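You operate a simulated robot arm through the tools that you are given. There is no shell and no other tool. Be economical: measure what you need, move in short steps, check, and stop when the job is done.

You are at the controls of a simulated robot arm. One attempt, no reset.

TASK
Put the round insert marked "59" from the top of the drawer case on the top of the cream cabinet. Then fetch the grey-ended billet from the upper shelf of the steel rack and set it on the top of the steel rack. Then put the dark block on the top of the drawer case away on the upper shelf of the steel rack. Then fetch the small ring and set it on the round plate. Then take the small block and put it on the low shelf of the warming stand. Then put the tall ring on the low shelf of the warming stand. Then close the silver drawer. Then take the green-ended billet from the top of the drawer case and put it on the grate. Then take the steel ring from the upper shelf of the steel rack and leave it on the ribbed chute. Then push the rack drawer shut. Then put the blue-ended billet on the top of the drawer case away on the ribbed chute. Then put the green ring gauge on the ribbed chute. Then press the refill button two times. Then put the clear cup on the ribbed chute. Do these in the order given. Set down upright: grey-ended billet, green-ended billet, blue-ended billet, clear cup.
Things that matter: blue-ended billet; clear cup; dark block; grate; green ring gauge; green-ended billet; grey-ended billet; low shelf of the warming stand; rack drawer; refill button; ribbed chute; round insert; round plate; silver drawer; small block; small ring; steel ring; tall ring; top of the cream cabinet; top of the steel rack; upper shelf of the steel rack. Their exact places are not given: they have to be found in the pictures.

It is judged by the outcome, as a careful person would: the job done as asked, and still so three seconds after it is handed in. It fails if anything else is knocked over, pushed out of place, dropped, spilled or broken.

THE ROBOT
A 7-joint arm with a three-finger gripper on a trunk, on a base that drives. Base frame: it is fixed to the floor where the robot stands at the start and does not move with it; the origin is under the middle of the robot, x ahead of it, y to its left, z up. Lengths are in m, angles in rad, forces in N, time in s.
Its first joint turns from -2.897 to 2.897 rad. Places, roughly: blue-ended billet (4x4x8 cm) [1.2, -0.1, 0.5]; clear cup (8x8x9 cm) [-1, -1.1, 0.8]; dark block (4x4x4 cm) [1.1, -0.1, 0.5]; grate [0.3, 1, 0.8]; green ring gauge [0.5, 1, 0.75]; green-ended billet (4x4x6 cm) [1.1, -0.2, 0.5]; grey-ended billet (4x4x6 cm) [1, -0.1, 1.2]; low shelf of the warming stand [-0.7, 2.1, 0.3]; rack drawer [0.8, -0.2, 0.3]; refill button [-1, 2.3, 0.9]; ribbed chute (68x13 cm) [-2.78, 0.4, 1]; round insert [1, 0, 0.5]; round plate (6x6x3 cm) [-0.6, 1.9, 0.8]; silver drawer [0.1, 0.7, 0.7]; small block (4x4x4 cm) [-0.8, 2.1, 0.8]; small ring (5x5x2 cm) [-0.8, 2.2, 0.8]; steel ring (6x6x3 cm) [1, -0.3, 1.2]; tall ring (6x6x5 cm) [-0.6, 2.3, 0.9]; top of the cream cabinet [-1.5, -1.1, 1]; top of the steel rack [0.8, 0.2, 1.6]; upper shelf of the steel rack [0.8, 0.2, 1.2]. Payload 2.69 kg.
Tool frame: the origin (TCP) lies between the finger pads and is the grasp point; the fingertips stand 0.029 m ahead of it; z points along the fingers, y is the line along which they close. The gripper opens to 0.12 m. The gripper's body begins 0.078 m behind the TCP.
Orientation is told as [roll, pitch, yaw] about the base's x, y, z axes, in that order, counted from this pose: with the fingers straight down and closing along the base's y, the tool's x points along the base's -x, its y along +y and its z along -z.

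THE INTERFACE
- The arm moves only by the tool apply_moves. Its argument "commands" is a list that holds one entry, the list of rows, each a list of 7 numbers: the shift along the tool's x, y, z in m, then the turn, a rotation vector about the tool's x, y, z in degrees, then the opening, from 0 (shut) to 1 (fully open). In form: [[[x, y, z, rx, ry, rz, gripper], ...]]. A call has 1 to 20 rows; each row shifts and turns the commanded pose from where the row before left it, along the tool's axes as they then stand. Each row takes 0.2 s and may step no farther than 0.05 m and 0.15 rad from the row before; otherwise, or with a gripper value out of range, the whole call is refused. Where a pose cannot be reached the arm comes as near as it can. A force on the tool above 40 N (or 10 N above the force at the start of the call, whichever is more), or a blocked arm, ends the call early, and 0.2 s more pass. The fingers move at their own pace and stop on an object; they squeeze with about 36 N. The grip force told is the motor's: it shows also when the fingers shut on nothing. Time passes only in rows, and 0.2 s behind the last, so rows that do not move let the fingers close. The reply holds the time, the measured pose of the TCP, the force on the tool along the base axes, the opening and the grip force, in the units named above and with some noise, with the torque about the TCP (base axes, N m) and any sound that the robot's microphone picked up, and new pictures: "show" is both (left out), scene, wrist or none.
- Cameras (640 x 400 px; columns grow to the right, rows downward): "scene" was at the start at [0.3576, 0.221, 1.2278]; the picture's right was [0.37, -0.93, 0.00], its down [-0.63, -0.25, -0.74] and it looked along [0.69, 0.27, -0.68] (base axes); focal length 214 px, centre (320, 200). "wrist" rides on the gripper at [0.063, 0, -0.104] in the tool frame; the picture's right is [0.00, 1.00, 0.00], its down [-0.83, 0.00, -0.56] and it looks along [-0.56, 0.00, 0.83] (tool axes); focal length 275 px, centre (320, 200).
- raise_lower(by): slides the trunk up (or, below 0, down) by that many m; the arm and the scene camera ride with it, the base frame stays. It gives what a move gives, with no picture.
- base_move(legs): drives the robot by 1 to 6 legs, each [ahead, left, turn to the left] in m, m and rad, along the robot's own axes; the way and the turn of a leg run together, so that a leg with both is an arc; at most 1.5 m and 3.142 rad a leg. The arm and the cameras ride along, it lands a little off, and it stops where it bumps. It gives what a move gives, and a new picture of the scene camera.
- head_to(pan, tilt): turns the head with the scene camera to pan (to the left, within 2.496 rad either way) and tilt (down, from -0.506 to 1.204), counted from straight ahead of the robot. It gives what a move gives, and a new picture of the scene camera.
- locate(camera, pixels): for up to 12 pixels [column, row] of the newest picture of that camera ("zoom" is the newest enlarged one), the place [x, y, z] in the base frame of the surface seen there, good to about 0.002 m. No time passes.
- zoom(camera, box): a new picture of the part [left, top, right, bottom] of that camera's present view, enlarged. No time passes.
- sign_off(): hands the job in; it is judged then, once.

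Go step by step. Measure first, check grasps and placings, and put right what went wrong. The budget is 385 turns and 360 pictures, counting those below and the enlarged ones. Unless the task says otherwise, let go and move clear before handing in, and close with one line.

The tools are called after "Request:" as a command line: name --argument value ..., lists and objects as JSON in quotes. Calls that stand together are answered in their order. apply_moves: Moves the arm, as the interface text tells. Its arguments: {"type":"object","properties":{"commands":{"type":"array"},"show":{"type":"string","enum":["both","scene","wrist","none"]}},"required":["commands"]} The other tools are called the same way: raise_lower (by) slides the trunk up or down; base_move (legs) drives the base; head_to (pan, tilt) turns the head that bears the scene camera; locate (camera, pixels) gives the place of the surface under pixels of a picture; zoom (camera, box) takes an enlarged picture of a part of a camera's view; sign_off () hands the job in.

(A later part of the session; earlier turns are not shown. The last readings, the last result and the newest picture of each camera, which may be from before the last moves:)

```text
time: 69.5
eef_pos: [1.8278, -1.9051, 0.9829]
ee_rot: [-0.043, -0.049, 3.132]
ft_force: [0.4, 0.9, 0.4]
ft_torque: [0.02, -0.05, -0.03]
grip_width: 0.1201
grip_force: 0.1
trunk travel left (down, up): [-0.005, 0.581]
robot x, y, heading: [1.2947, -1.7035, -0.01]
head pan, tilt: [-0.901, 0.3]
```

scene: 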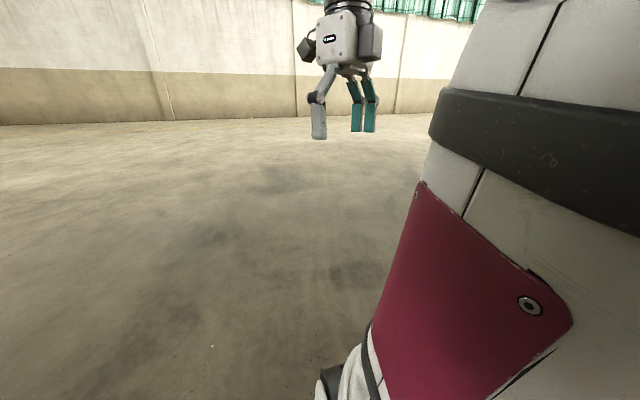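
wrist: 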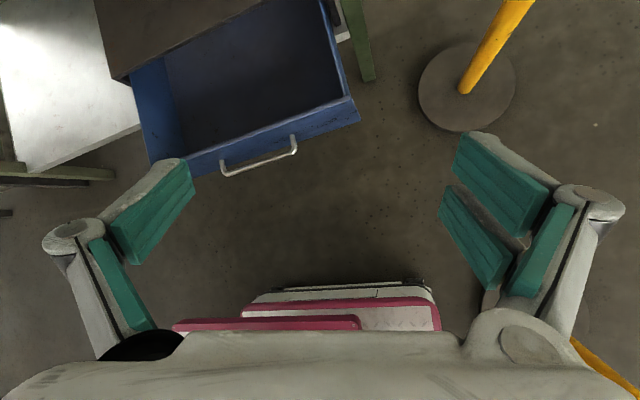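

Driving went clean. Next, forward a bit, turn to face the rack's side and close in.

Request:
base_move --legs '[[0.43, 0, 0], [0, 0, 2.223], [0.472, -0.353, 0]]'

Request:
head_to --pan 0.0 --tilt 0.45

```text
time: 80.4
eef_pos: [1.5525, -0.5662, 0.9835]
ee_rot: [-0.046, -0.048, -0.932]
ft_force: [0.5, -0.2, -0.2]
ft_torque: [0.0, 0.02, 0.0]
grip_width: 0.1202
grip_force: 0.0
trunk travel left (down, up): [-0.005, 0.581]
robot x, y, heading: [1.7145, -1.1138, 2.209]
head pan, tilt: [-0.901, 0.3]
```

scene: 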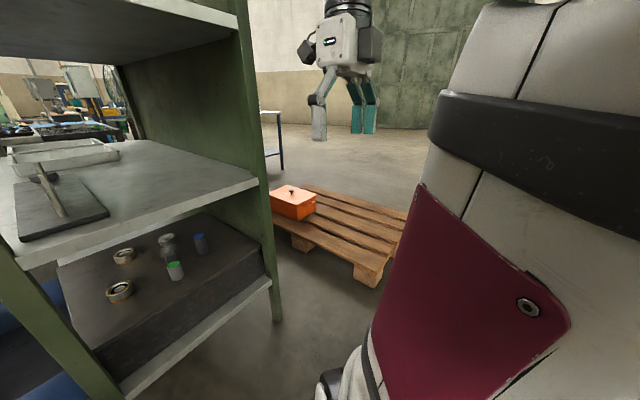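

```text
time: 81.6
eef_pos: [1.5507, -0.5599, 0.9784]
ee_rot: [-0.057, -0.065, -0.933]
ft_force: [-0.1, -0.1, -0.9]
ft_torque: [0.0, 0.02, 0.02]
grip_width: 0.12
grip_force: 0.1
trunk travel left (down, up): [-0.005, 0.581]
robot x, y, heading: [1.7149, -1.1134, 2.207]
head pan, tilt: [0.0, 0.45]
```

scene: 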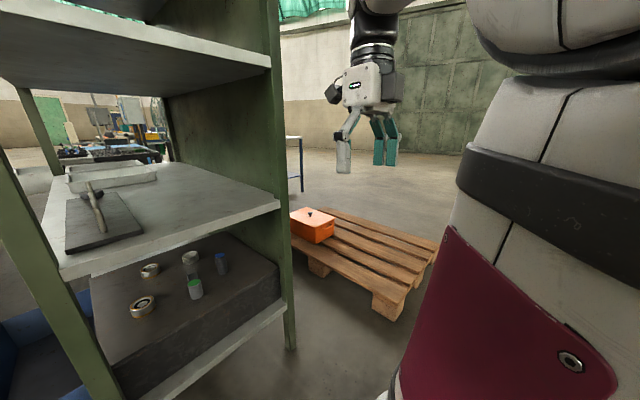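

Good view of the case from its side. I locate the items precisely from an enlarged picture.

Request:
zoom --camera "scene" --box '[80, 220, 304, 360]'

```text
2.86 times, centred on (192, 290) of scene
```

zoom: 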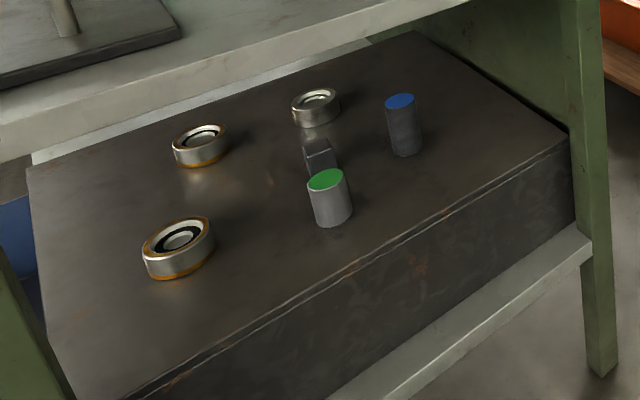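

Request:
locate --camera "zoom" --pixels '[[180, 240], [150, 262], [213, 235], [180, 276], [326, 180], [330, 215], [400, 101], [405, 145], [318, 148], [270, 320], [20, 115], [550, 160]]'

Request:
locate --camera "scene" --pixels '[[278, 205], [65, 280], [270, 65], [65, 270]]'

```text
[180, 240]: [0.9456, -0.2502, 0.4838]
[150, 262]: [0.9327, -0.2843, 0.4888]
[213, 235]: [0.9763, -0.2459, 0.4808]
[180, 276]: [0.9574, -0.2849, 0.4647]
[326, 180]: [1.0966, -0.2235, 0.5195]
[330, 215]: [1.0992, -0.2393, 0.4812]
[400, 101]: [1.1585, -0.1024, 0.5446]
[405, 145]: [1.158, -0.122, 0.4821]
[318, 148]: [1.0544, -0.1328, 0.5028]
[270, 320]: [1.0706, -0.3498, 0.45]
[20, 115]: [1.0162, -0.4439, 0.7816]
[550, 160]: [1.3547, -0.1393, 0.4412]
```

```text
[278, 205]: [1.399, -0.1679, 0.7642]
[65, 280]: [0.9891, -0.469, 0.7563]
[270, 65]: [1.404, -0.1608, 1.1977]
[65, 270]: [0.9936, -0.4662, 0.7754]
```

The case-side measures are consistent (59 at about (0.947,-0.253), lip overhangs). I'll set the arm in a stretched, tilted pose away from the rack and use the base for the approach: back off 0.3 m first.

Request:
base_move --legs '[[-0.3, 0, 0]]'

```text
time: 83.7
eef_pos: [1.7306, -0.8039, 0.9776]
ee_rot: [-0.06, -0.066, -0.936]
ft_force: [0.2, -0.6, -0.6]
ft_torque: [-0.02, -0.01, -0.01]
grip_width: 0.12
grip_force: 0.1
trunk travel left (down, up): [-0.005, 0.581]
robot x, y, heading: [1.8976, -1.3553, 2.204]
head pan, tilt: [0.0, 0.45]
```

scene: 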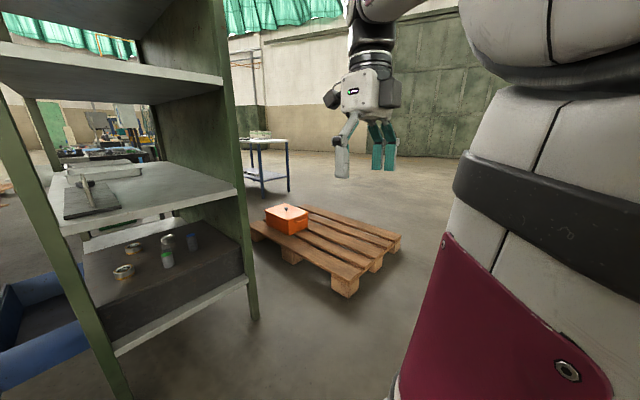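

I move the hand forward and sideways in line with insert 59, then tilt it by 50°.

Request:
apply_moves --commands '[[[0.0417, -0.025, 0, 0, 0, 0, 1], [0.0417, -0.025, 0, 0, 0, 0, 1], [0.0417, -0.025, 0, 0, 0, 0, 1], [0.0417, -0.025, 0, 0, 0, 0, 1], [0.0417, -0.025, 0, 0, 0, 0, 1], [0.0417, -0.025, 0, 0, 0, 0, 1], [0.0417, -0.025, 0, 0, 0, 0, 1], [0.0417, -0.025, 0, 0, 0, 0, 1], [0.0417, -0.025, 0, 0, 0, 0, 1], [0.0417, -0.025, 0, 0, 0, 0, 1], [0.0417, -0.025, 0, 0, 0, 0, 1], [0.0417, -0.025, 0, 0, 0, 0, 1], [0, 0, 0, 0, 8.3, 0, 1], [0, 0, 0, 0, 8.3, 0, 1], [0, 0, 0, 0, 8.3, 0, 1], [0, 0, 0, 0, 8.3, 0, 1], [0, 0, 0, 0, 8.3, 0, 1], [0, 0, 0, 0, 8.3, 0, 1]]]' --show "scene"

```text
time: 87.5
eef_pos: [1.2608, -0.6339, 0.876]
ee_rot: [-0.083, 0.805, -0.996]
ft_force: [-0.3, 0.1, -0.7]
ft_torque: [-0.01, 0.01, 0.03]
grip_width: 0.12
grip_force: 0.0
out of reach, approached as far as the arm can: row 9, 10, 11, 12
trunk travel left (down, up): [-0.005, 0.581]
robot x, y, heading: [1.8963, -1.3574, 2.204]
head pan, tilt: [0.0, 0.45]
```

scene: 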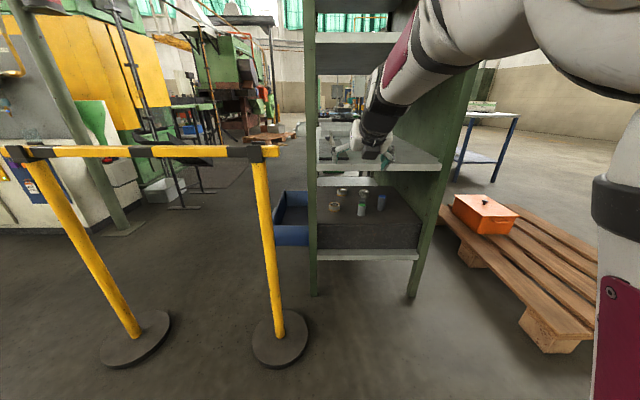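

The arm's reach differs from my guess. I measure points on the arm itself to understand its geometry.

Request:
locate --camera "scene" --pixels '[[610, 200], [580, 50], [500, 40], [430, 60], [400, 90], [375, 135], [370, 152], [620, 330], [540, 90], [625, 100]]'

Request:
zoom --camera "scene" --box '[300, 0, 640, 212]'

```text
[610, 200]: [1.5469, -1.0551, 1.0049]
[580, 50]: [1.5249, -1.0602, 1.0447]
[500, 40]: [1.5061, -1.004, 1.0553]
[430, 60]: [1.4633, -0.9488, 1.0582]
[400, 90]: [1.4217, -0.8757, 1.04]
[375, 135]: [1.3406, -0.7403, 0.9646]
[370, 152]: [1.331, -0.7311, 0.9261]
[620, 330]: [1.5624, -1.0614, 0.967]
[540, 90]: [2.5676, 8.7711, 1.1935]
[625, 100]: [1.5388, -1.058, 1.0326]
```

```text
1.88 times, centred on (470, 106) of scene
```

zoom: 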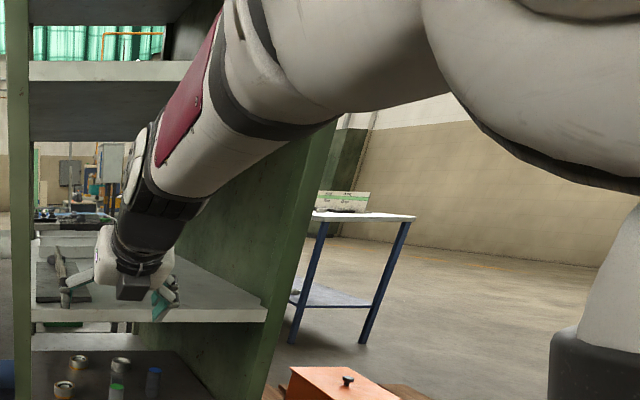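

Measured. The next move is essentially straight along the tool axis down to the case level, still outside the rack.

Request:
apply_moves --commands '[[[-0.0048, -0.0009, 0.0408, 0, 0, 0, 1], [-0.0048, -0.0009, 0.0408, 0, 0, 0, 1], [-0.0048, -0.0009, 0.0408, 0, 0, 0, 1], [-0.0048, -0.0009, 0.0408, 0, 0, 0, 1], [-0.0048, -0.0009, 0.0408, 0, 0, 0, 1], [-0.0048, -0.0009, 0.0408, 0, 0, 0, 1], [-0.0048, -0.0009, 0.0408, 0, 0, 0, 1], [-0.0048, -0.0009, 0.0408, 0, 0, 0, 1], [-0.0048, -0.0009, 0.0408, 0, 0, 0, 1]]]' --show "both"

```text
time: 89.5
eef_pos: [1.1025, -0.459, 0.5911]
ee_rot: [-0.085, 0.801, -0.999]
ft_force: [-0.2, -0.8, 0.7]
ft_torque: [-0.07, -0.09, 0.03]
grip_width: 0.1197
grip_force: 0.1
trunk travel left (down, up): [-0.005, 0.581]
robot x, y, heading: [1.8955, -1.3559, 2.204]
head pan, tilt: [0.0, 0.45]
```

scene: 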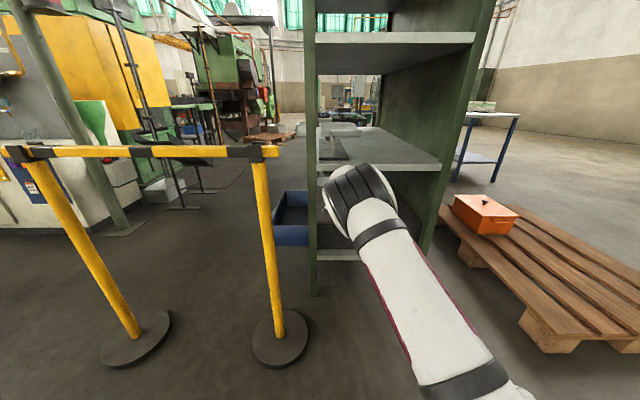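
wrist: 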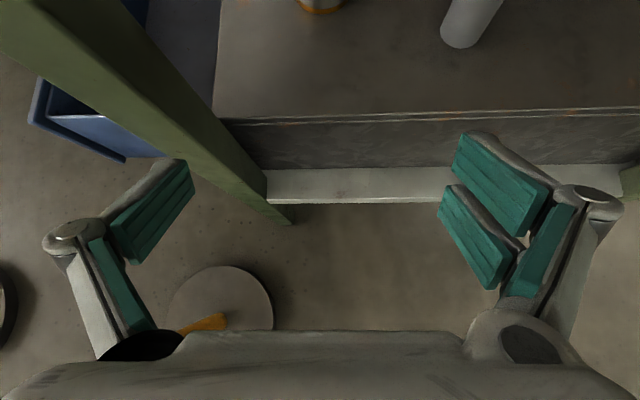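

The hand is lined up in n within 2 mm of insert 59 (seen at top, (320,5)). To clear the shelf lip I flatten the tilt to ~30° and lower slightly.

Request:
apply_moves --commands '[[[0, 0, 0, 0, 7, -4.0, 1], [0, 0, 0, 0, 7, 0, 1], [-0.033, 0, 0.019, 0, 0, 0, 1], [-0.033, 0, 0.019, 0, 0, 0, 1], [0, 0, 0, 0, 0, 0, 1]]]' --show "wrist"

```text
time: 90.7
eef_pos: [1.1005, -0.4589, 0.5143]
ee_rot: [-0.014, 1.049, -0.903]
ft_force: [-0.1, -0.9, 0.1]
ft_torque: [0.03, 0.0, 0.04]
grip_width: 0.12
grip_force: 0.0
trunk travel left (down, up): [-0.005, 0.581]
robot x, y, heading: [1.8974, -1.3552, 2.206]
head pan, tilt: [0.0, 0.45]
```

wrist: 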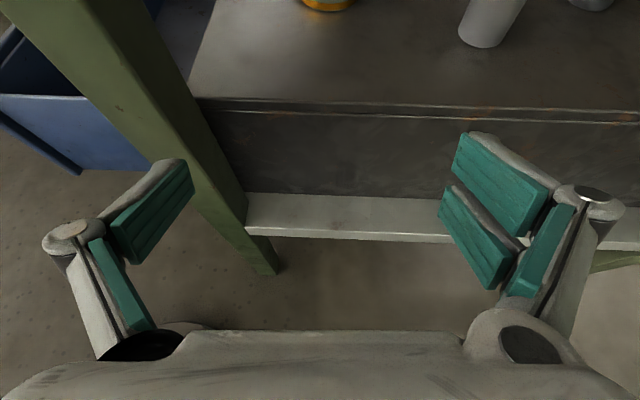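

Orientation is good (30° below horizontal). I drive forward 0.235 m.

Request:
base_move --legs '[[0.235, 0, 0]]'

Request:
apply_moves --commands '[[[0, 0, 0, 0, 0, 0, 1]]]' --show "wrist"

```text
time: 92.4
eef_pos: [0.9551, -0.2663, 0.5154]
ee_rot: [-0.011, 1.047, -0.9]
ft_force: [0.7, 0.3, -0.1]
ft_torque: [-0.01, -0.02, -0.02]
grip_width: 0.12
grip_force: 0.1
trunk travel left (down, up): [-0.005, 0.581]
robot x, y, heading: [1.7532, -1.1579, 2.204]
head pan, tilt: [0.0, 0.45]
```

scene: 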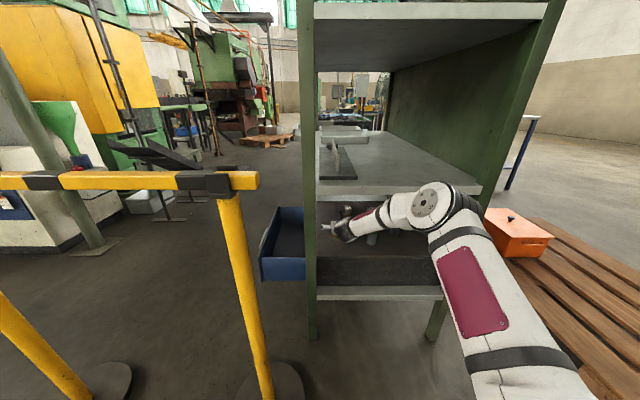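

```text
time: 92.8
eef_pos: [0.955, -0.2664, 0.5158]
ee_rot: [-0.012, 1.047, -0.899]
ft_force: [-0.2, -1.2, -0.2]
ft_torque: [0.01, 0.0, 0.05]
grip_width: 0.1201
grip_force: 0.1
trunk travel left (down, up): [-0.005, 0.581]
robot x, y, heading: [1.7501, -1.1625, 2.206]
head pan, tilt: [0.0, 0.45]
```

wrist: 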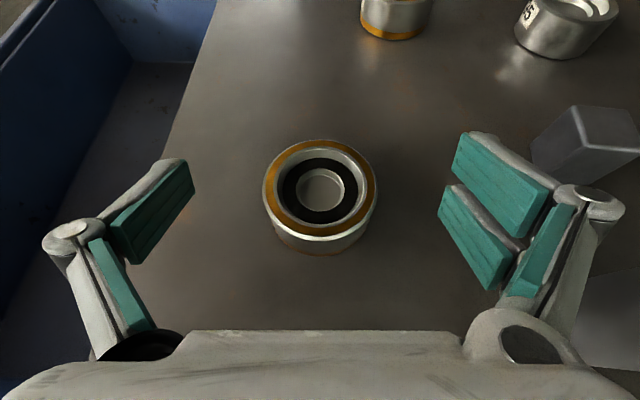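

The insert is centred between the fingers at (320,190). I measure it with the wrist camera.

Request:
locate --camera "wrist" --pixels '[[270, 190], [370, 190], [320, 147], [320, 228], [320, 190], [440, 300]]'

```text
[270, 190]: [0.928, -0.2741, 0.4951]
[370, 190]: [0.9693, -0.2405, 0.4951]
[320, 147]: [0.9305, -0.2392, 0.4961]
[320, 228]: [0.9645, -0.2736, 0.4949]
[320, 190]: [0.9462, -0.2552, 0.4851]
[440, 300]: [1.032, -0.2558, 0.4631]
```

I ease down onto the insert and close the gripper.

Request:
apply_moves --commands '[[[-0.008, 0.0005, 0.011, 0, 0, 0, 1], [-0.008, 0.0005, 0.011, 0, 0, 0, 1], [0, 0, 0, 0, 0, 0, 0.3], [0, 0, 0, 0, 0, 0, 0.3], [0, 0, 0, 0, 0, 0, 0.3], [0, 0, 0, 0, 0, 0, 0.3]]]' --show "wrist"

```text
time: 94.2
eef_pos: [0.9493, -0.2558, 0.4949]
ee_rot: [-0.007, 1.055, -0.899]
ft_force: [-1.0, 11.7, 25.9]
ft_torque: [0.97, -0.43, 0.18]
grip_width: 0.0604
grip_force: 36.4
trunk travel left (down, up): [-0.005, 0.581]
robot x, y, heading: [1.7512, -1.1575, 2.213]
head pan, tilt: [0.0, 0.45]
```

wrist: 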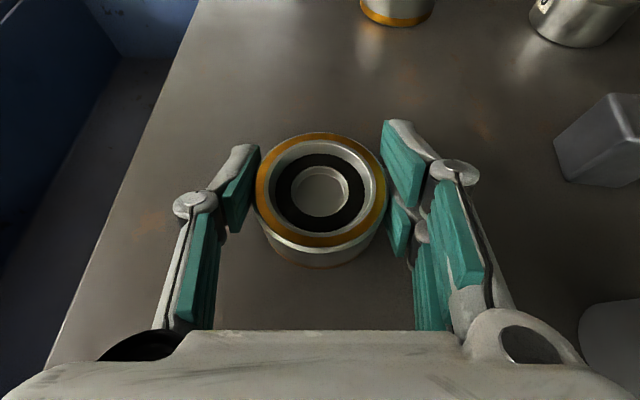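

Gripped (0.060 m, 36 N). I lift a few cm and check.

Request:
apply_moves --commands '[[[0.013, 0, -0.0075, 0, 0, 0, 0.3], [0.013, 0, -0.0075, 0, 0, 0, 0.3]]]' --show "wrist"

```text
time: 94.8
eef_pos: [0.9496, -0.2583, 0.5184]
ee_rot: [-0.015, 1.046, -0.902]
ft_force: [2.7, 1.7, 1.0]
ft_torque: [0.39, -0.37, -0.45]
grip_width: 0.0619
grip_force: 0.0
trunk travel left (down, up): [-0.005, 0.581]
robot x, y, heading: [1.7471, -1.1578, 2.205]
head pan, tilt: [0.0, 0.45]
```

wrist: 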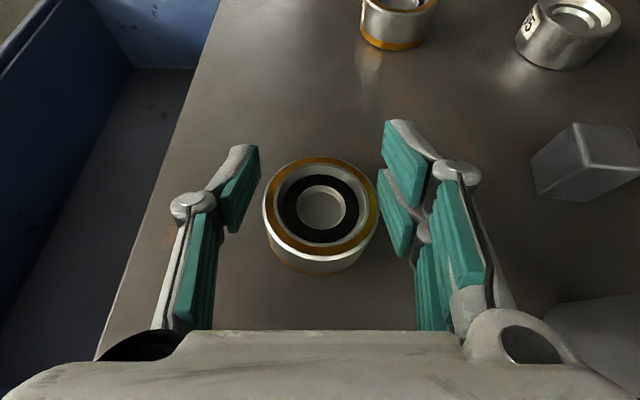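

It didn't hold: the "0.3" opening leaves about 0.062 m. I go back down and close fully.

Request:
locate --camera "wrist" --pixels '[[270, 203], [372, 203], [320, 163], [320, 245]]'

Request:
apply_moves --commands '[[[-0.01, 0, 0.0058, 0, 0, 0, 0.35], [-0.01, 0, 0.0058, 0, 0, 0, 0.35], [0, 0, 0, 0, 0, 0, 0], [0, 0, 0, 0, 0, 0, 0], [0, 0, 0, 0, 0, 0, 0]]]' --show "wrist"

```text
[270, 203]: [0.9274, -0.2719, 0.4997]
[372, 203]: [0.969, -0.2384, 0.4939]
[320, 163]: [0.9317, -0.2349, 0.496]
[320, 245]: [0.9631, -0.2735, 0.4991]
```

```text
time: 95.4
eef_pos: [0.9474, -0.2528, 0.5153]
ee_rot: [-0.012, 1.069, -0.906]
ft_force: [-1.2, 0.8, 9.4]
ft_torque: [0.01, 0.34, -0.11]
grip_width: 0.0438
grip_force: 1.0
trunk travel left (down, up): [-0.005, 0.581]
robot x, y, heading: [1.7534, -1.163, 2.208]
head pan, tilt: [0.0, 0.45]
stopped in row 2: the force on the tool passed its limit at 48 N (the readings are from after the stop); the commanded pose is now the measured one
```

wrist: 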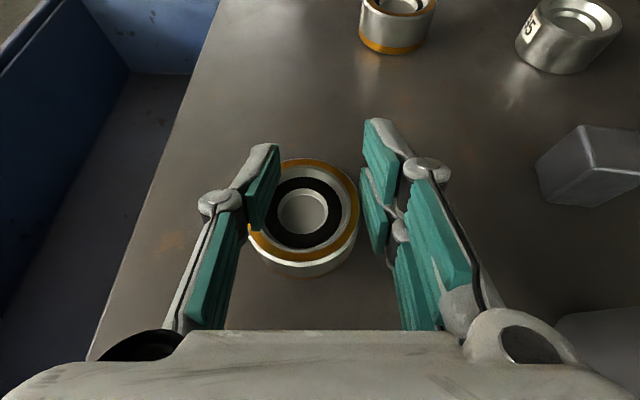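

One finger landed on top of the insert's rim. I lift, open and re-measure its position.

Request:
apply_moves --commands '[[[0.013, 0, -0.0075, 0, 0, 0, 1], [0, 0, 0, 0, 0, 0, 1], [0, 0, 0, 0, 0, 0, 1], [0, 0, 0, 0, 0, 0, 1]]]' --show "wrist"

```text
time: 96.4
eef_pos: [0.9469, -0.255, 0.5278]
ee_rot: [-0.012, 1.064, -0.906]
ft_force: [0.2, -1.0, -0.1]
ft_torque: [0.0, 0.03, 0.02]
grip_width: 0.1199
grip_force: 0.1
trunk travel left (down, up): [-0.005, 0.581]
robot x, y, heading: [1.7477, -1.1616, 2.208]
head pan, tilt: [0.0, 0.45]
```

wrist: 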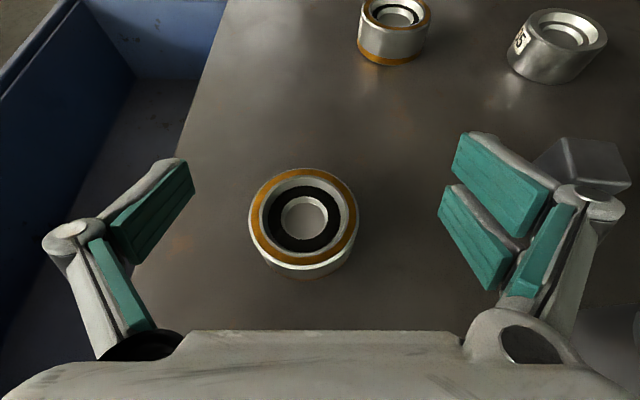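

Request:
locate --camera "wrist" --pixels '[[255, 215], [353, 215], [304, 173], [304, 260]]'

```text
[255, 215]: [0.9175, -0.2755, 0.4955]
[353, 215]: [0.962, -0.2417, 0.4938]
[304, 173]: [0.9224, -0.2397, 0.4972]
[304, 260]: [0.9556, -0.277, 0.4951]
```

Insert centre is now (0.9395,-0.2585). I'll grip it with the fingertips lower on its side, with full closing.

Request:
apply_moves --commands '[[[-0.0155, -0.004, 0.0025, 0, 0, 0, 1], [-0.0155, -0.004, 0.0025, 0, 0, 0, 1], [0, 0, 0, 0, 0, 0, 0.2], [0, 0, 0, 0, 0, 0, 0], [0, 0, 0, 0, 0, 0, 0], [0, 0, 0, 0, 0, 0, 0]]]' --show "wrist"

```text
time: 97.8
eef_pos: [0.9479, -0.2681, 0.4985]
ee_rot: [-0.012, 1.063, -0.906]
ft_force: [0.3, -2.6, 0.7]
ft_torque: [0.13, -0.14, -0.02]
grip_width: 0.061
grip_force: 36.2
trunk travel left (down, up): [-0.005, 0.581]
robot x, y, heading: [1.747, -1.161, 2.203]
head pan, tilt: [0.0, 0.45]
```

wrist: 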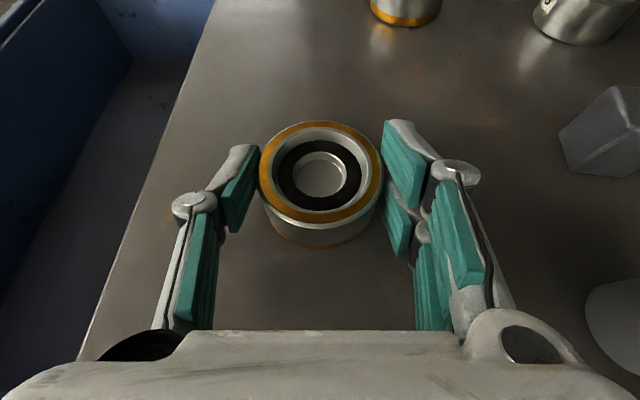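

Gripped again at 0.061 m with no side force. I lift slowly.

Request:
apply_moves --commands '[[[0.0044, 0, -0.0024, 0, 0, 0, 0], [0.0044, 0, -0.0024, 0, 0, 0, 0], [0.0044, 0, -0.0024, 0, 0, 0, 0], [0.0044, 0, -0.0024, 0, 0, 0, 0], [0.0044, 0, -0.0024, 0, 0, 0, 0], [0, 0, 0, 0, 0, 0, 0]]]' --show "wrist"

```text
time: 99.2
eef_pos: [0.947, -0.2683, 0.5228]
ee_rot: [-0.015, 1.063, -0.906]
ft_force: [0.9, 0.0, -5.1]
ft_torque: [-0.11, -0.06, -0.02]
grip_width: 0.0611
grip_force: 35.8
trunk travel left (down, up): [-0.005, 0.581]
robot x, y, heading: [1.75, -1.1598, 2.206]
head pan, tilt: [0.0, 0.45]
```

wrist: 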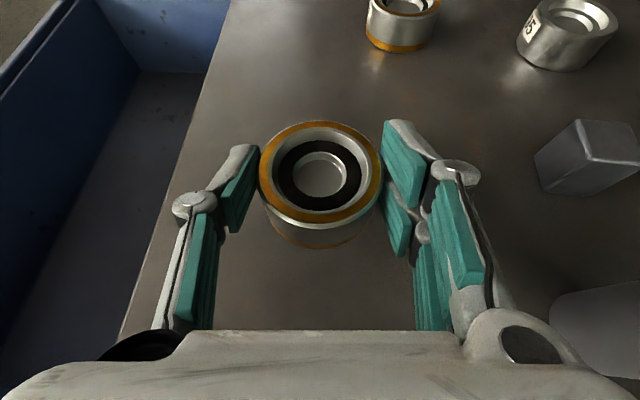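

Insert 59 is held (~5 N weight). I back the base straight out.

Request:
base_move --legs '[[-0.35, 0, 0]]'

Request:
raise_lower --by 0.3

Request:
head_to --pan 0.7 --tilt 0.25

```text
time: 101.5
eef_pos: [1.159, -0.5496, 0.5228]
ee_rot: [-0.013, 1.064, -0.908]
ft_force: [0.4, 0.3, -7.3]
ft_torque: [-0.08, -0.06, -0.03]
grip_width: 0.0613
grip_force: 35.8
trunk travel left (down, up): [-0.005, 0.581]
robot x, y, heading: [1.9596, -1.4452, 2.207]
head pan, tilt: [0.0, 0.45]
```

scene: 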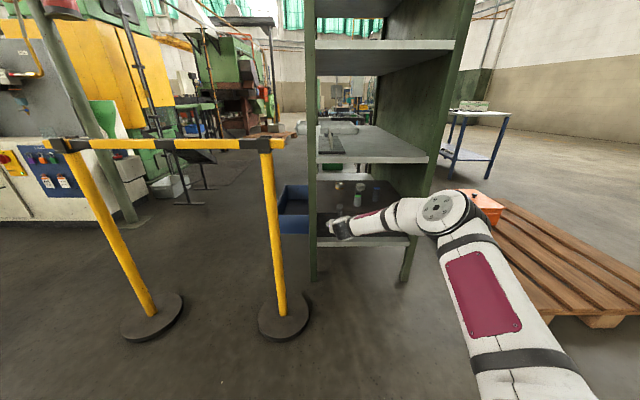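

```text
time: 104.5
eef_pos: [1.1598, -0.5504, 0.8221]
ee_rot: [-0.012, 1.061, -0.907]
ft_force: [0.1, -0.3, -7.0]
ft_torque: [-0.09, -0.04, 0.01]
grip_width: 0.0611
grip_force: 35.9
trunk travel left (down, up): [-0.305, 0.281]
robot x, y, heading: [1.9599, -1.4453, 2.204]
head pan, tilt: [0.0, 0.45]
```

```text
time: 105.5
eef_pos: [1.1599, -0.5503, 0.8217]
ee_rot: [-0.012, 1.062, -0.908]
ft_force: [-0.9, 0.4, -6.2]
ft_torque: [-0.09, -0.06, 0.0]
grip_width: 0.0612
grip_force: 36.0
trunk travel left (down, up): [-0.305, 0.281]
robot x, y, heading: [1.9587, -1.4399, 2.203]
head pan, tilt: [0.7, 0.25]
```

scene: 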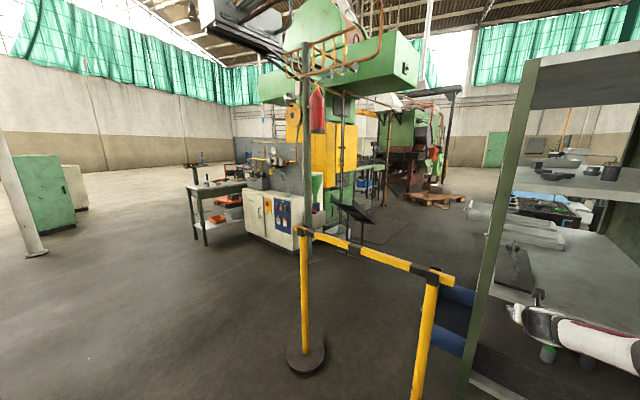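

I see the cream machine with a side table across. I raise the trunk fully and zoom on the machine.

Request:
raise_lower --by 0.27

Request:
head_to --pan 0.7 --tilt 0.3

Request:
zoom --camera "scene" --box '[170, 80, 410, 230]'

```text
time: 108.3
eef_pos: [1.2575, -0.6848, 1.0921]
ee_rot: [-0.012, 1.064, -0.908]
ft_force: [0.1, -1.0, -6.2]
ft_torque: [-0.08, -0.08, 0.02]
grip_width: 0.0607
grip_force: 36.2
trunk travel left (down, up): [-0.575, 0.011]
robot x, y, heading: [1.9582, -1.4456, 2.205]
head pan, tilt: [0.7, 0.25]
```

```text
time: 108.9
eef_pos: [1.2578, -0.685, 1.092]
ee_rot: [-0.012, 1.063, -0.908]
ft_force: [0.2, 0.3, -6.8]
ft_torque: [-0.09, -0.06, -0.02]
grip_width: 0.0609
grip_force: 36.0
trunk travel left (down, up): [-0.575, 0.011]
robot x, y, heading: [1.9648, -1.4461, 2.2]
head pan, tilt: [0.7, 0.3]
```

scene: 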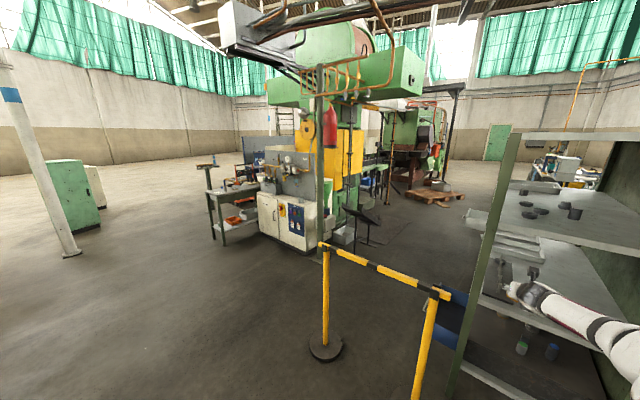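

```text
2.67 times, centred on (290, 155) of scene
```

zoom: 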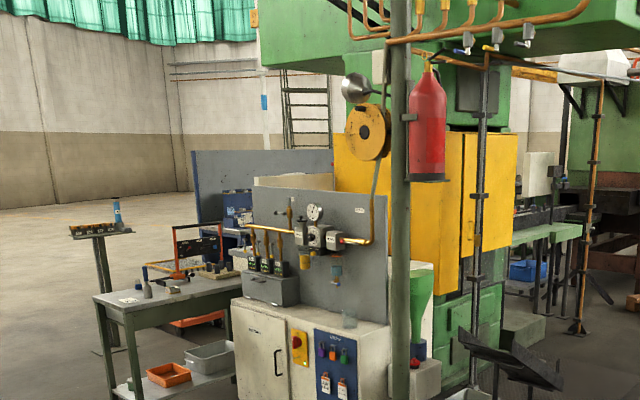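

Cream top (z≈1.0) lies behind the grey panel; I'll reach it from the NE side. First I try to pull the arm in so that turning is safer.

Request:
apply_moves --commands '[[[-0.0194, 0, -0.035, 0, 0, 0, 0], [-0.0194, 0, -0.035, 0, 0, 0, 0], [-0.0194, 0, -0.035, 0, 0, 0, 0], [-0.0194, 0, -0.035, 0, 0, 0, 0], [-0.0194, 0, -0.035, 0, 0, 0, 0]]]' --show "scene"

```text
time: 110.1
eef_pos: [1.3829, -0.8412, 1.0929]
ee_rot: [-0.014, 1.063, -0.909]
ft_force: [-0.6, 0.4, -7.3]
ft_torque: [-0.08, 0.01, -0.04]
grip_width: 0.061
grip_force: 35.2
trunk travel left (down, up): [-0.575, 0.011]
robot x, y, heading: [1.9574, -1.4452, 2.207]
head pan, tilt: [0.7, 0.3]
```

scene: 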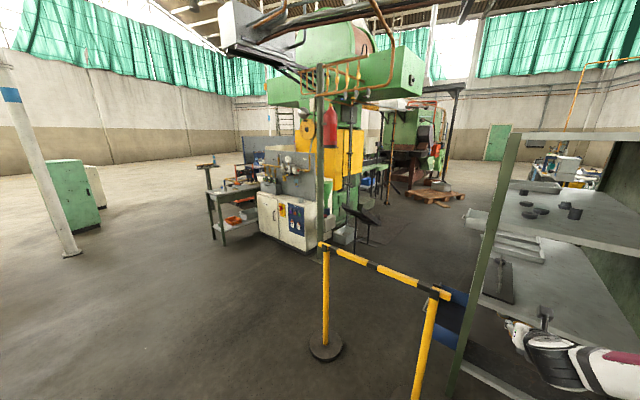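

That worked. A little more.

Request:
apply_moves --commands '[[[-0.0194, 0, -0.035, 0, 0, 0, 0], [-0.0194, 0, -0.035, 0, 0, 0, 0], [-0.0194, 0, -0.035, 0, 0, 0, 0]]]' --show "none"

```text
time: 110.9
eef_pos: [1.4587, -0.9371, 1.0938]
ee_rot: [-0.013, 1.063, -0.908]
ft_force: [-0.4, 0.5, -6.3]
ft_torque: [-0.08, -0.06, -0.01]
grip_width: 0.0608
grip_force: 35.8
trunk travel left (down, up): [-0.575, 0.011]
robot x, y, heading: [1.9587, -1.445, 2.206]
head pan, tilt: [0.7, 0.3]
```

Now I drive back around the barrier: turn to face north, slide west along y≈-1.87.

Request:
base_move --legs '[[0, 0, -0.635], [-0.43, 0, 0], [0, 1.5, 0], [0, 0.6, 0]]'

Request:
head_to --pan 1.0 --tilt 0.4

```text
time: 125.3
eef_pos: [-0.2438, -1.1979, 1.093]
ee_rot: [-0.014, 1.063, -1.526]
ft_force: [-0.7, -0.2, -6.7]
ft_torque: [-0.06, -0.05, 0.02]
grip_width: 0.0612
grip_force: 36.5
trunk travel left (down, up): [-0.575, 0.011]
robot x, y, heading: [-0.1303, -1.9038, 1.589]
head pan, tilt: [0.7, 0.3]
```

scene: 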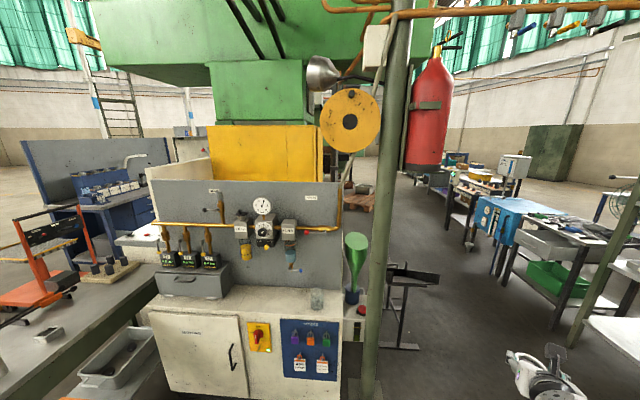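

```text
time: 126.1
eef_pos: [-0.2443, -1.1989, 1.0929]
ee_rot: [-0.012, 1.061, -1.528]
ft_force: [-0.7, -1.1, -6.3]
ft_torque: [-0.06, -0.02, 0.0]
grip_width: 0.0611
grip_force: 36.0
trunk travel left (down, up): [-0.575, 0.011]
robot x, y, heading: [-0.1306, -1.9043, 1.587]
head pan, tilt: [1.0, 0.4]
```

scene: 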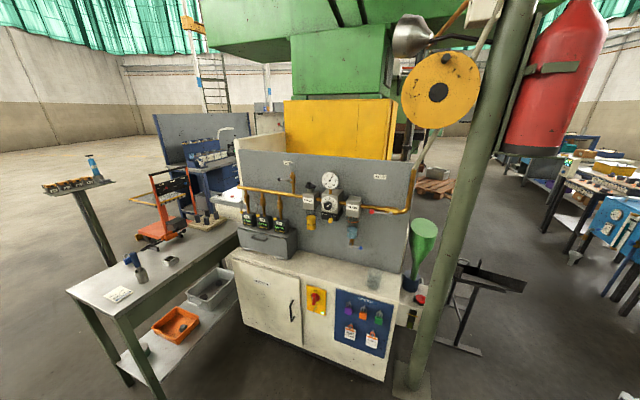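

I measure around the cabinet, panel and what lies behind it.

Request:
locate --camera "scene" --pixels '[[300, 265], [372, 280], [330, 200], [405, 230], [340, 120], [240, 160], [425, 240], [412, 285], [245, 245], [390, 300], [460, 200], [470, 270]]'

Request:
zoom --camera "scene" --box '[220, 80, 460, 230]'

```text
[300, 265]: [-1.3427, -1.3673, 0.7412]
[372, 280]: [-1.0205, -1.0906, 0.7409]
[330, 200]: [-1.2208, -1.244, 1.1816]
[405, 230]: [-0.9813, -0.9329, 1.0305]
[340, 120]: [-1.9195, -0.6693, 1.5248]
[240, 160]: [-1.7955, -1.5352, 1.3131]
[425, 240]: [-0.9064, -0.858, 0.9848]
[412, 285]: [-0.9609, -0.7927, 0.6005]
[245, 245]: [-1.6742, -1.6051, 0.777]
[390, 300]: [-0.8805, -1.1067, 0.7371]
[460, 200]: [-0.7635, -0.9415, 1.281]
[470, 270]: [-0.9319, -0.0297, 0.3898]
```

```text
2.67 times, centred on (340, 155) of scene
```

zoom: 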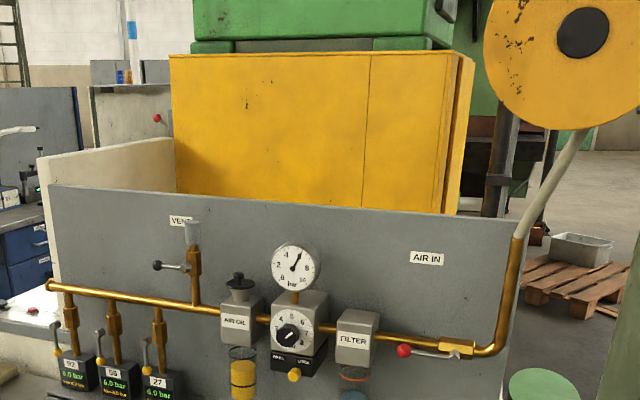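

The bench with the cup is z 0.741; the cream box top is behind the panel. I check the trough stand's points.

Request:
locate --camera "scene" --pixels '[[458, 264], [524, 284], [445, 342], [480, 352], [420, 385], [505, 272], [460, 300]]'

Request:
zoom --camera "scene" --box '[380, 200, 560, 400]'

```text
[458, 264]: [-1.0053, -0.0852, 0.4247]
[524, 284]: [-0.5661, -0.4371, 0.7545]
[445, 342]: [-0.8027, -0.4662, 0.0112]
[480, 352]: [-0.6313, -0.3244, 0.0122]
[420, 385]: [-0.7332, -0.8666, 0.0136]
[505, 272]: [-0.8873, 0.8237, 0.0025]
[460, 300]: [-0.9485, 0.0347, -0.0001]
```

```text
2.00 times, centred on (470, 300) of scene
```

zoom: 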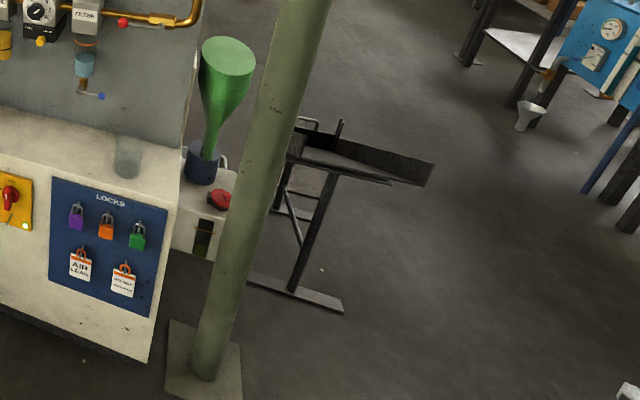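

The trough's upper end is (-0.566,-0.437,0.755); my raised arm passes above it. I drive north and turn left toward the cream box.

Request:
base_move --legs '[[1.3, 0.0, 0], [0.33, -0.08, 0], [0, 0, 2.0]]'

Request:
head_to --pan 0.0 --tilt 0.5

```text
time: 139.3
eef_pos: [-0.6573, -0.6703, 1.0922]
ee_rot: [-0.011, 1.062, 0.487]
ft_force: [0.6, 0.2, -6.4]
ft_torque: [0.07, -0.08, -0.03]
grip_width: 0.0609
grip_force: 35.9
trunk travel left (down, up): [-0.575, 0.011]
robot x, y, heading: [-0.0687, -0.2644, -2.683]
head pan, tilt: [1.0, 0.4]
```

scene: 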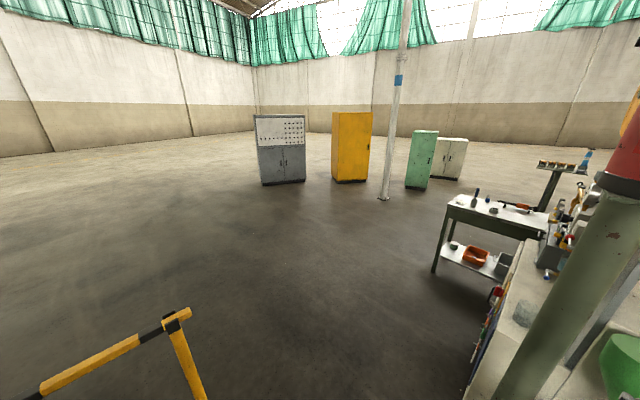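

```text
time: 140.6
eef_pos: [-0.6578, -0.6709, 1.0934]
ee_rot: [-0.011, 1.061, 0.487]
ft_force: [1.7, -1.2, -6.8]
ft_torque: [0.04, -0.08, -0.02]
grip_width: 0.061
grip_force: 36.2
trunk travel left (down, up): [-0.575, 0.011]
robot x, y, heading: [-0.0679, -0.2684, -2.684]
head pan, tilt: [0.0, 0.499]
```

scene: 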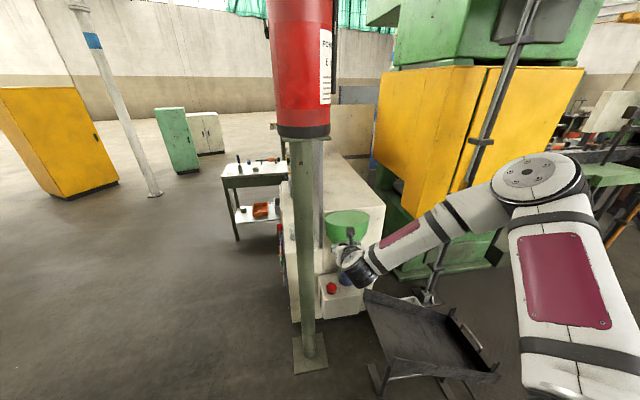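

I can see the cream box top around (355,185), behind the funnel. I measure its corners.

Request:
zoom --camera "scene" --box '[270, 120, 430, 320]'

Request:
locate --camera "scene" --pixels '[[340, 165], [365, 180], [380, 203], [340, 195], [325, 200], [348, 225], [365, 160], [330, 288], [300, 130], [325, 185], [370, 200], [355, 175]]'

```text
2.00 times, centred on (350, 220) of scene
```

zoom: 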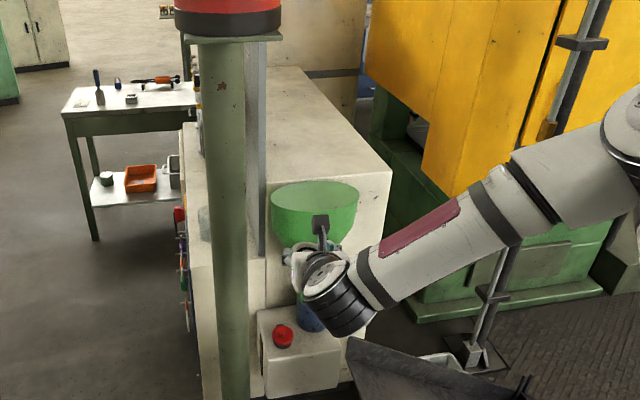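

```text
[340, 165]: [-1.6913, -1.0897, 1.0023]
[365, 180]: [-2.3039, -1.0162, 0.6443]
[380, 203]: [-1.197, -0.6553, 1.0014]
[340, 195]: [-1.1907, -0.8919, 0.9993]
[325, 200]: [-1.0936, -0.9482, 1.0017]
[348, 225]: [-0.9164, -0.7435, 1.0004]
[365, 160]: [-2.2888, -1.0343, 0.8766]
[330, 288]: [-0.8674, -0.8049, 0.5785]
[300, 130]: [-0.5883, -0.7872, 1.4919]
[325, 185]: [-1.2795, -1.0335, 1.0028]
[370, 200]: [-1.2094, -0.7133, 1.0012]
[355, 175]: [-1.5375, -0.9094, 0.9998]
```

The cream top is clear; target (-1.16,-0.83). I first shift away from the post, then extend over the funnel.

Request:
apply_moves --commands '[[[0, 0.035, 0, 0, 0, 0, 0], [0, 0.035, 0, 0, 0, 0, 0], [0, 0.024, 0, 0, 0, 0, 0], [0.0205, 0, 0.0367, 0, 0, 0, 0], [0.0205, 0, 0.0367, 0, 0, 0, 0], [0.0205, 0, 0.0367, 0, 0, 0, 0], [0.0205, 0, 0.0367, 0, 0, 0, 0], [0.0205, 0, 0.0367, 0, 0, 0, 0], [0.0205, 0, 0.0367, 0, 0, 0, 0], [0.0205, 0, 0.0367, 0, 0, 0, 0], [0.0205, 0, 0.0367, 0, 0, 0, 0], [0.0205, 0, 0.0367, 0, 0, 0, 0], [0.0205, 0, 0.0367, 0, 0, 0, 0], [0.0205, 0, 0.0367, 0, 0, 0, 0], [0.0205, 0, 0.0367, 0, 0, 0, 0]]]' --show "both"

```text
time: 143.8
eef_pos: [-1.0016, -0.7557, 1.0871]
ee_rot: [-0.012, 1.067, 0.49]
ft_force: [-0.1, -1.9, -6.5]
ft_torque: [0.06, -0.14, -0.01]
grip_width: 0.0611
grip_force: 36.4
out of reach, approached as far as the arm can: row 12, 13, 14, 15
trunk travel left (down, up): [-0.575, 0.011]
robot x, y, heading: [-0.0679, -0.2666, -2.685]
head pan, tilt: [0.0, 0.499]
```

scene: 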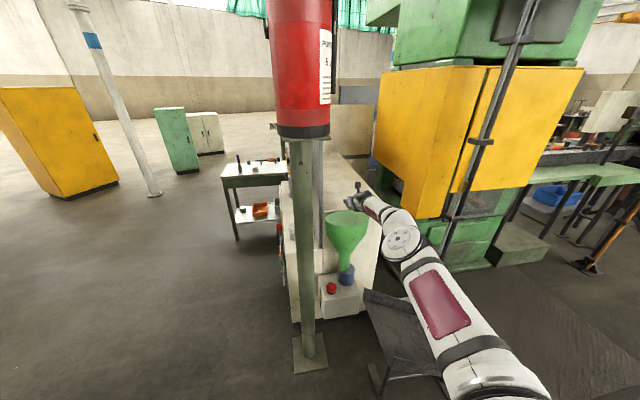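
wrist: 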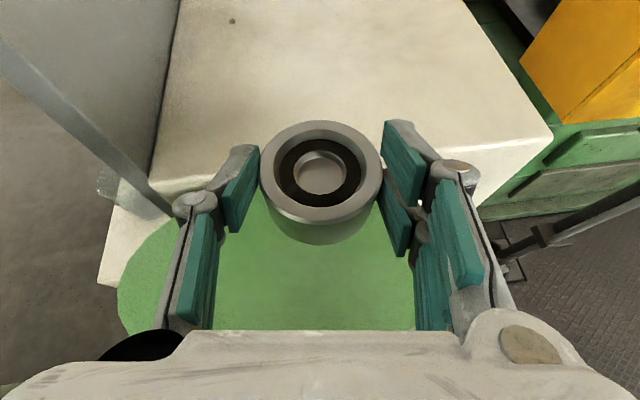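

Out of reach by ~0.17 m with the trunk this high. I look down to see whether the base can go forward under/over the trough.

Request:
head_to --pan -0.4 --tilt 1.2

```text
time: 144.8
eef_pos: [-1.001, -0.7558, 1.0879]
ee_rot: [-0.012, 1.067, 0.491]
ft_force: [0.9, -0.4, -5.5]
ft_torque: [0.06, -0.07, 0.01]
grip_width: 0.061
grip_force: 35.9
trunk travel left (down, up): [-0.575, 0.011]
robot x, y, heading: [-0.0679, -0.265, -2.683]
head pan, tilt: [-0.4, 1.201]
```

scene: 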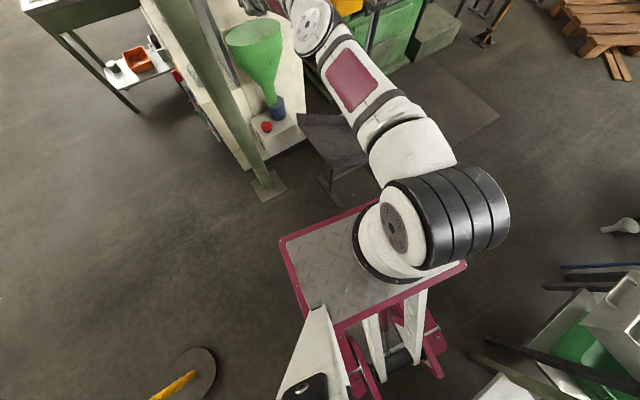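

It's a scissor lift; I measure the deck and arm root as they are now.

Request:
locate --camera "scene" --pixels '[[283, 242], [365, 205], [465, 266], [370, 270], [335, 325], [420, 190], [300, 120], [367, 150], [385, 345]]'

```text
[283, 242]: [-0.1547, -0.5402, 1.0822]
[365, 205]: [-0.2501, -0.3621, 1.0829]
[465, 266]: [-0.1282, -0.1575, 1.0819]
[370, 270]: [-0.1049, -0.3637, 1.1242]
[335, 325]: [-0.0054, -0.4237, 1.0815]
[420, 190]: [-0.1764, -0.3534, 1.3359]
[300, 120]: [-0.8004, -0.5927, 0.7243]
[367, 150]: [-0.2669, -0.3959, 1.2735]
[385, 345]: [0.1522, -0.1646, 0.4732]
```

At full height the deck sits 0.26 m further back. I measure the cream box's near edge in the wrist view to choose a nearer spot.

Request:
locate --camera "wrist" --pixels '[[165, 188], [250, 165], [450, 150], [545, 140], [320, 120], [400, 80], [170, 100], [480, 20]]'

```text
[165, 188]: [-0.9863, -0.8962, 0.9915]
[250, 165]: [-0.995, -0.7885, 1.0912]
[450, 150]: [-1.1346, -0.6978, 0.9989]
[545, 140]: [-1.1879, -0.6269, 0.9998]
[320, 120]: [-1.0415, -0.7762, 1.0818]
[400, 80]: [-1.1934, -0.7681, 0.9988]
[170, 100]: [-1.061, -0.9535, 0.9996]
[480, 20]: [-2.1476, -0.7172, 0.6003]
```

The near edge runs (-0.985,-0.893)–(-1.188,-0.627). I creep the base forward 0.085 and lower the trunk (which also moves the deck forward).

Request:
base_move --legs '[[0.085, 0, 0]]'

Request:
raise_lower --by -0.035

Request:
apply_moves --commands '[[[0, 0, 0, 0, 0, 0, 0]]]' --show "wrist"

```text
time: 145.9
eef_pos: [-1.08, -0.7916, 1.087]
ee_rot: [-0.012, 1.066, 0.487]
ft_force: [0.5, -0.7, -6.6]
ft_torque: [0.05, -0.06, 0.0]
grip_width: 0.0607
grip_force: 36.3
trunk travel left (down, up): [-0.575, 0.011]
robot x, y, heading: [-0.1478, -0.3026, -2.687]
head pan, tilt: [-0.4, 1.201]
```

scene: 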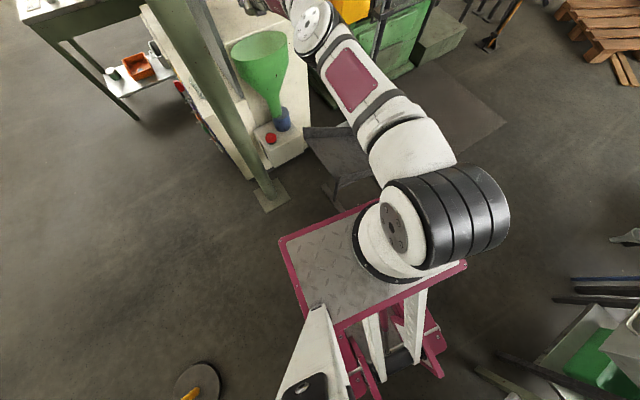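

```text
time: 146.7
eef_pos: [-1.0792, -0.792, 1.0518]
ee_rot: [-0.011, 1.067, 0.489]
ft_force: [-0.5, 0.1, -5.3]
ft_torque: [0.06, -0.13, 0.02]
grip_width: 0.0606
grip_force: 35.8
trunk travel left (down, up): [-0.54, 0.046]
robot x, y, heading: [-0.145, -0.2997, -2.689]
head pan, tilt: [-0.4, 1.201]
```

```text
time: 147.1
eef_pos: [-1.0804, -0.7907, 1.0524]
ee_rot: [-0.014, 1.065, 0.488]
ft_force: [0.3, 0.9, -5.8]
ft_torque: [0.07, -0.1, 0.01]
grip_width: 0.0611
grip_force: 35.9
trunk travel left (down, up): [-0.54, 0.046]
robot x, y, heading: [-0.1441, -0.3033, -2.684]
head pan, tilt: [-0.4, 1.201]
```

wrist: 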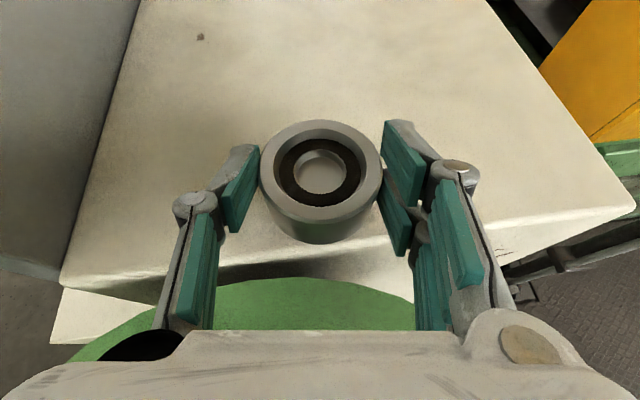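

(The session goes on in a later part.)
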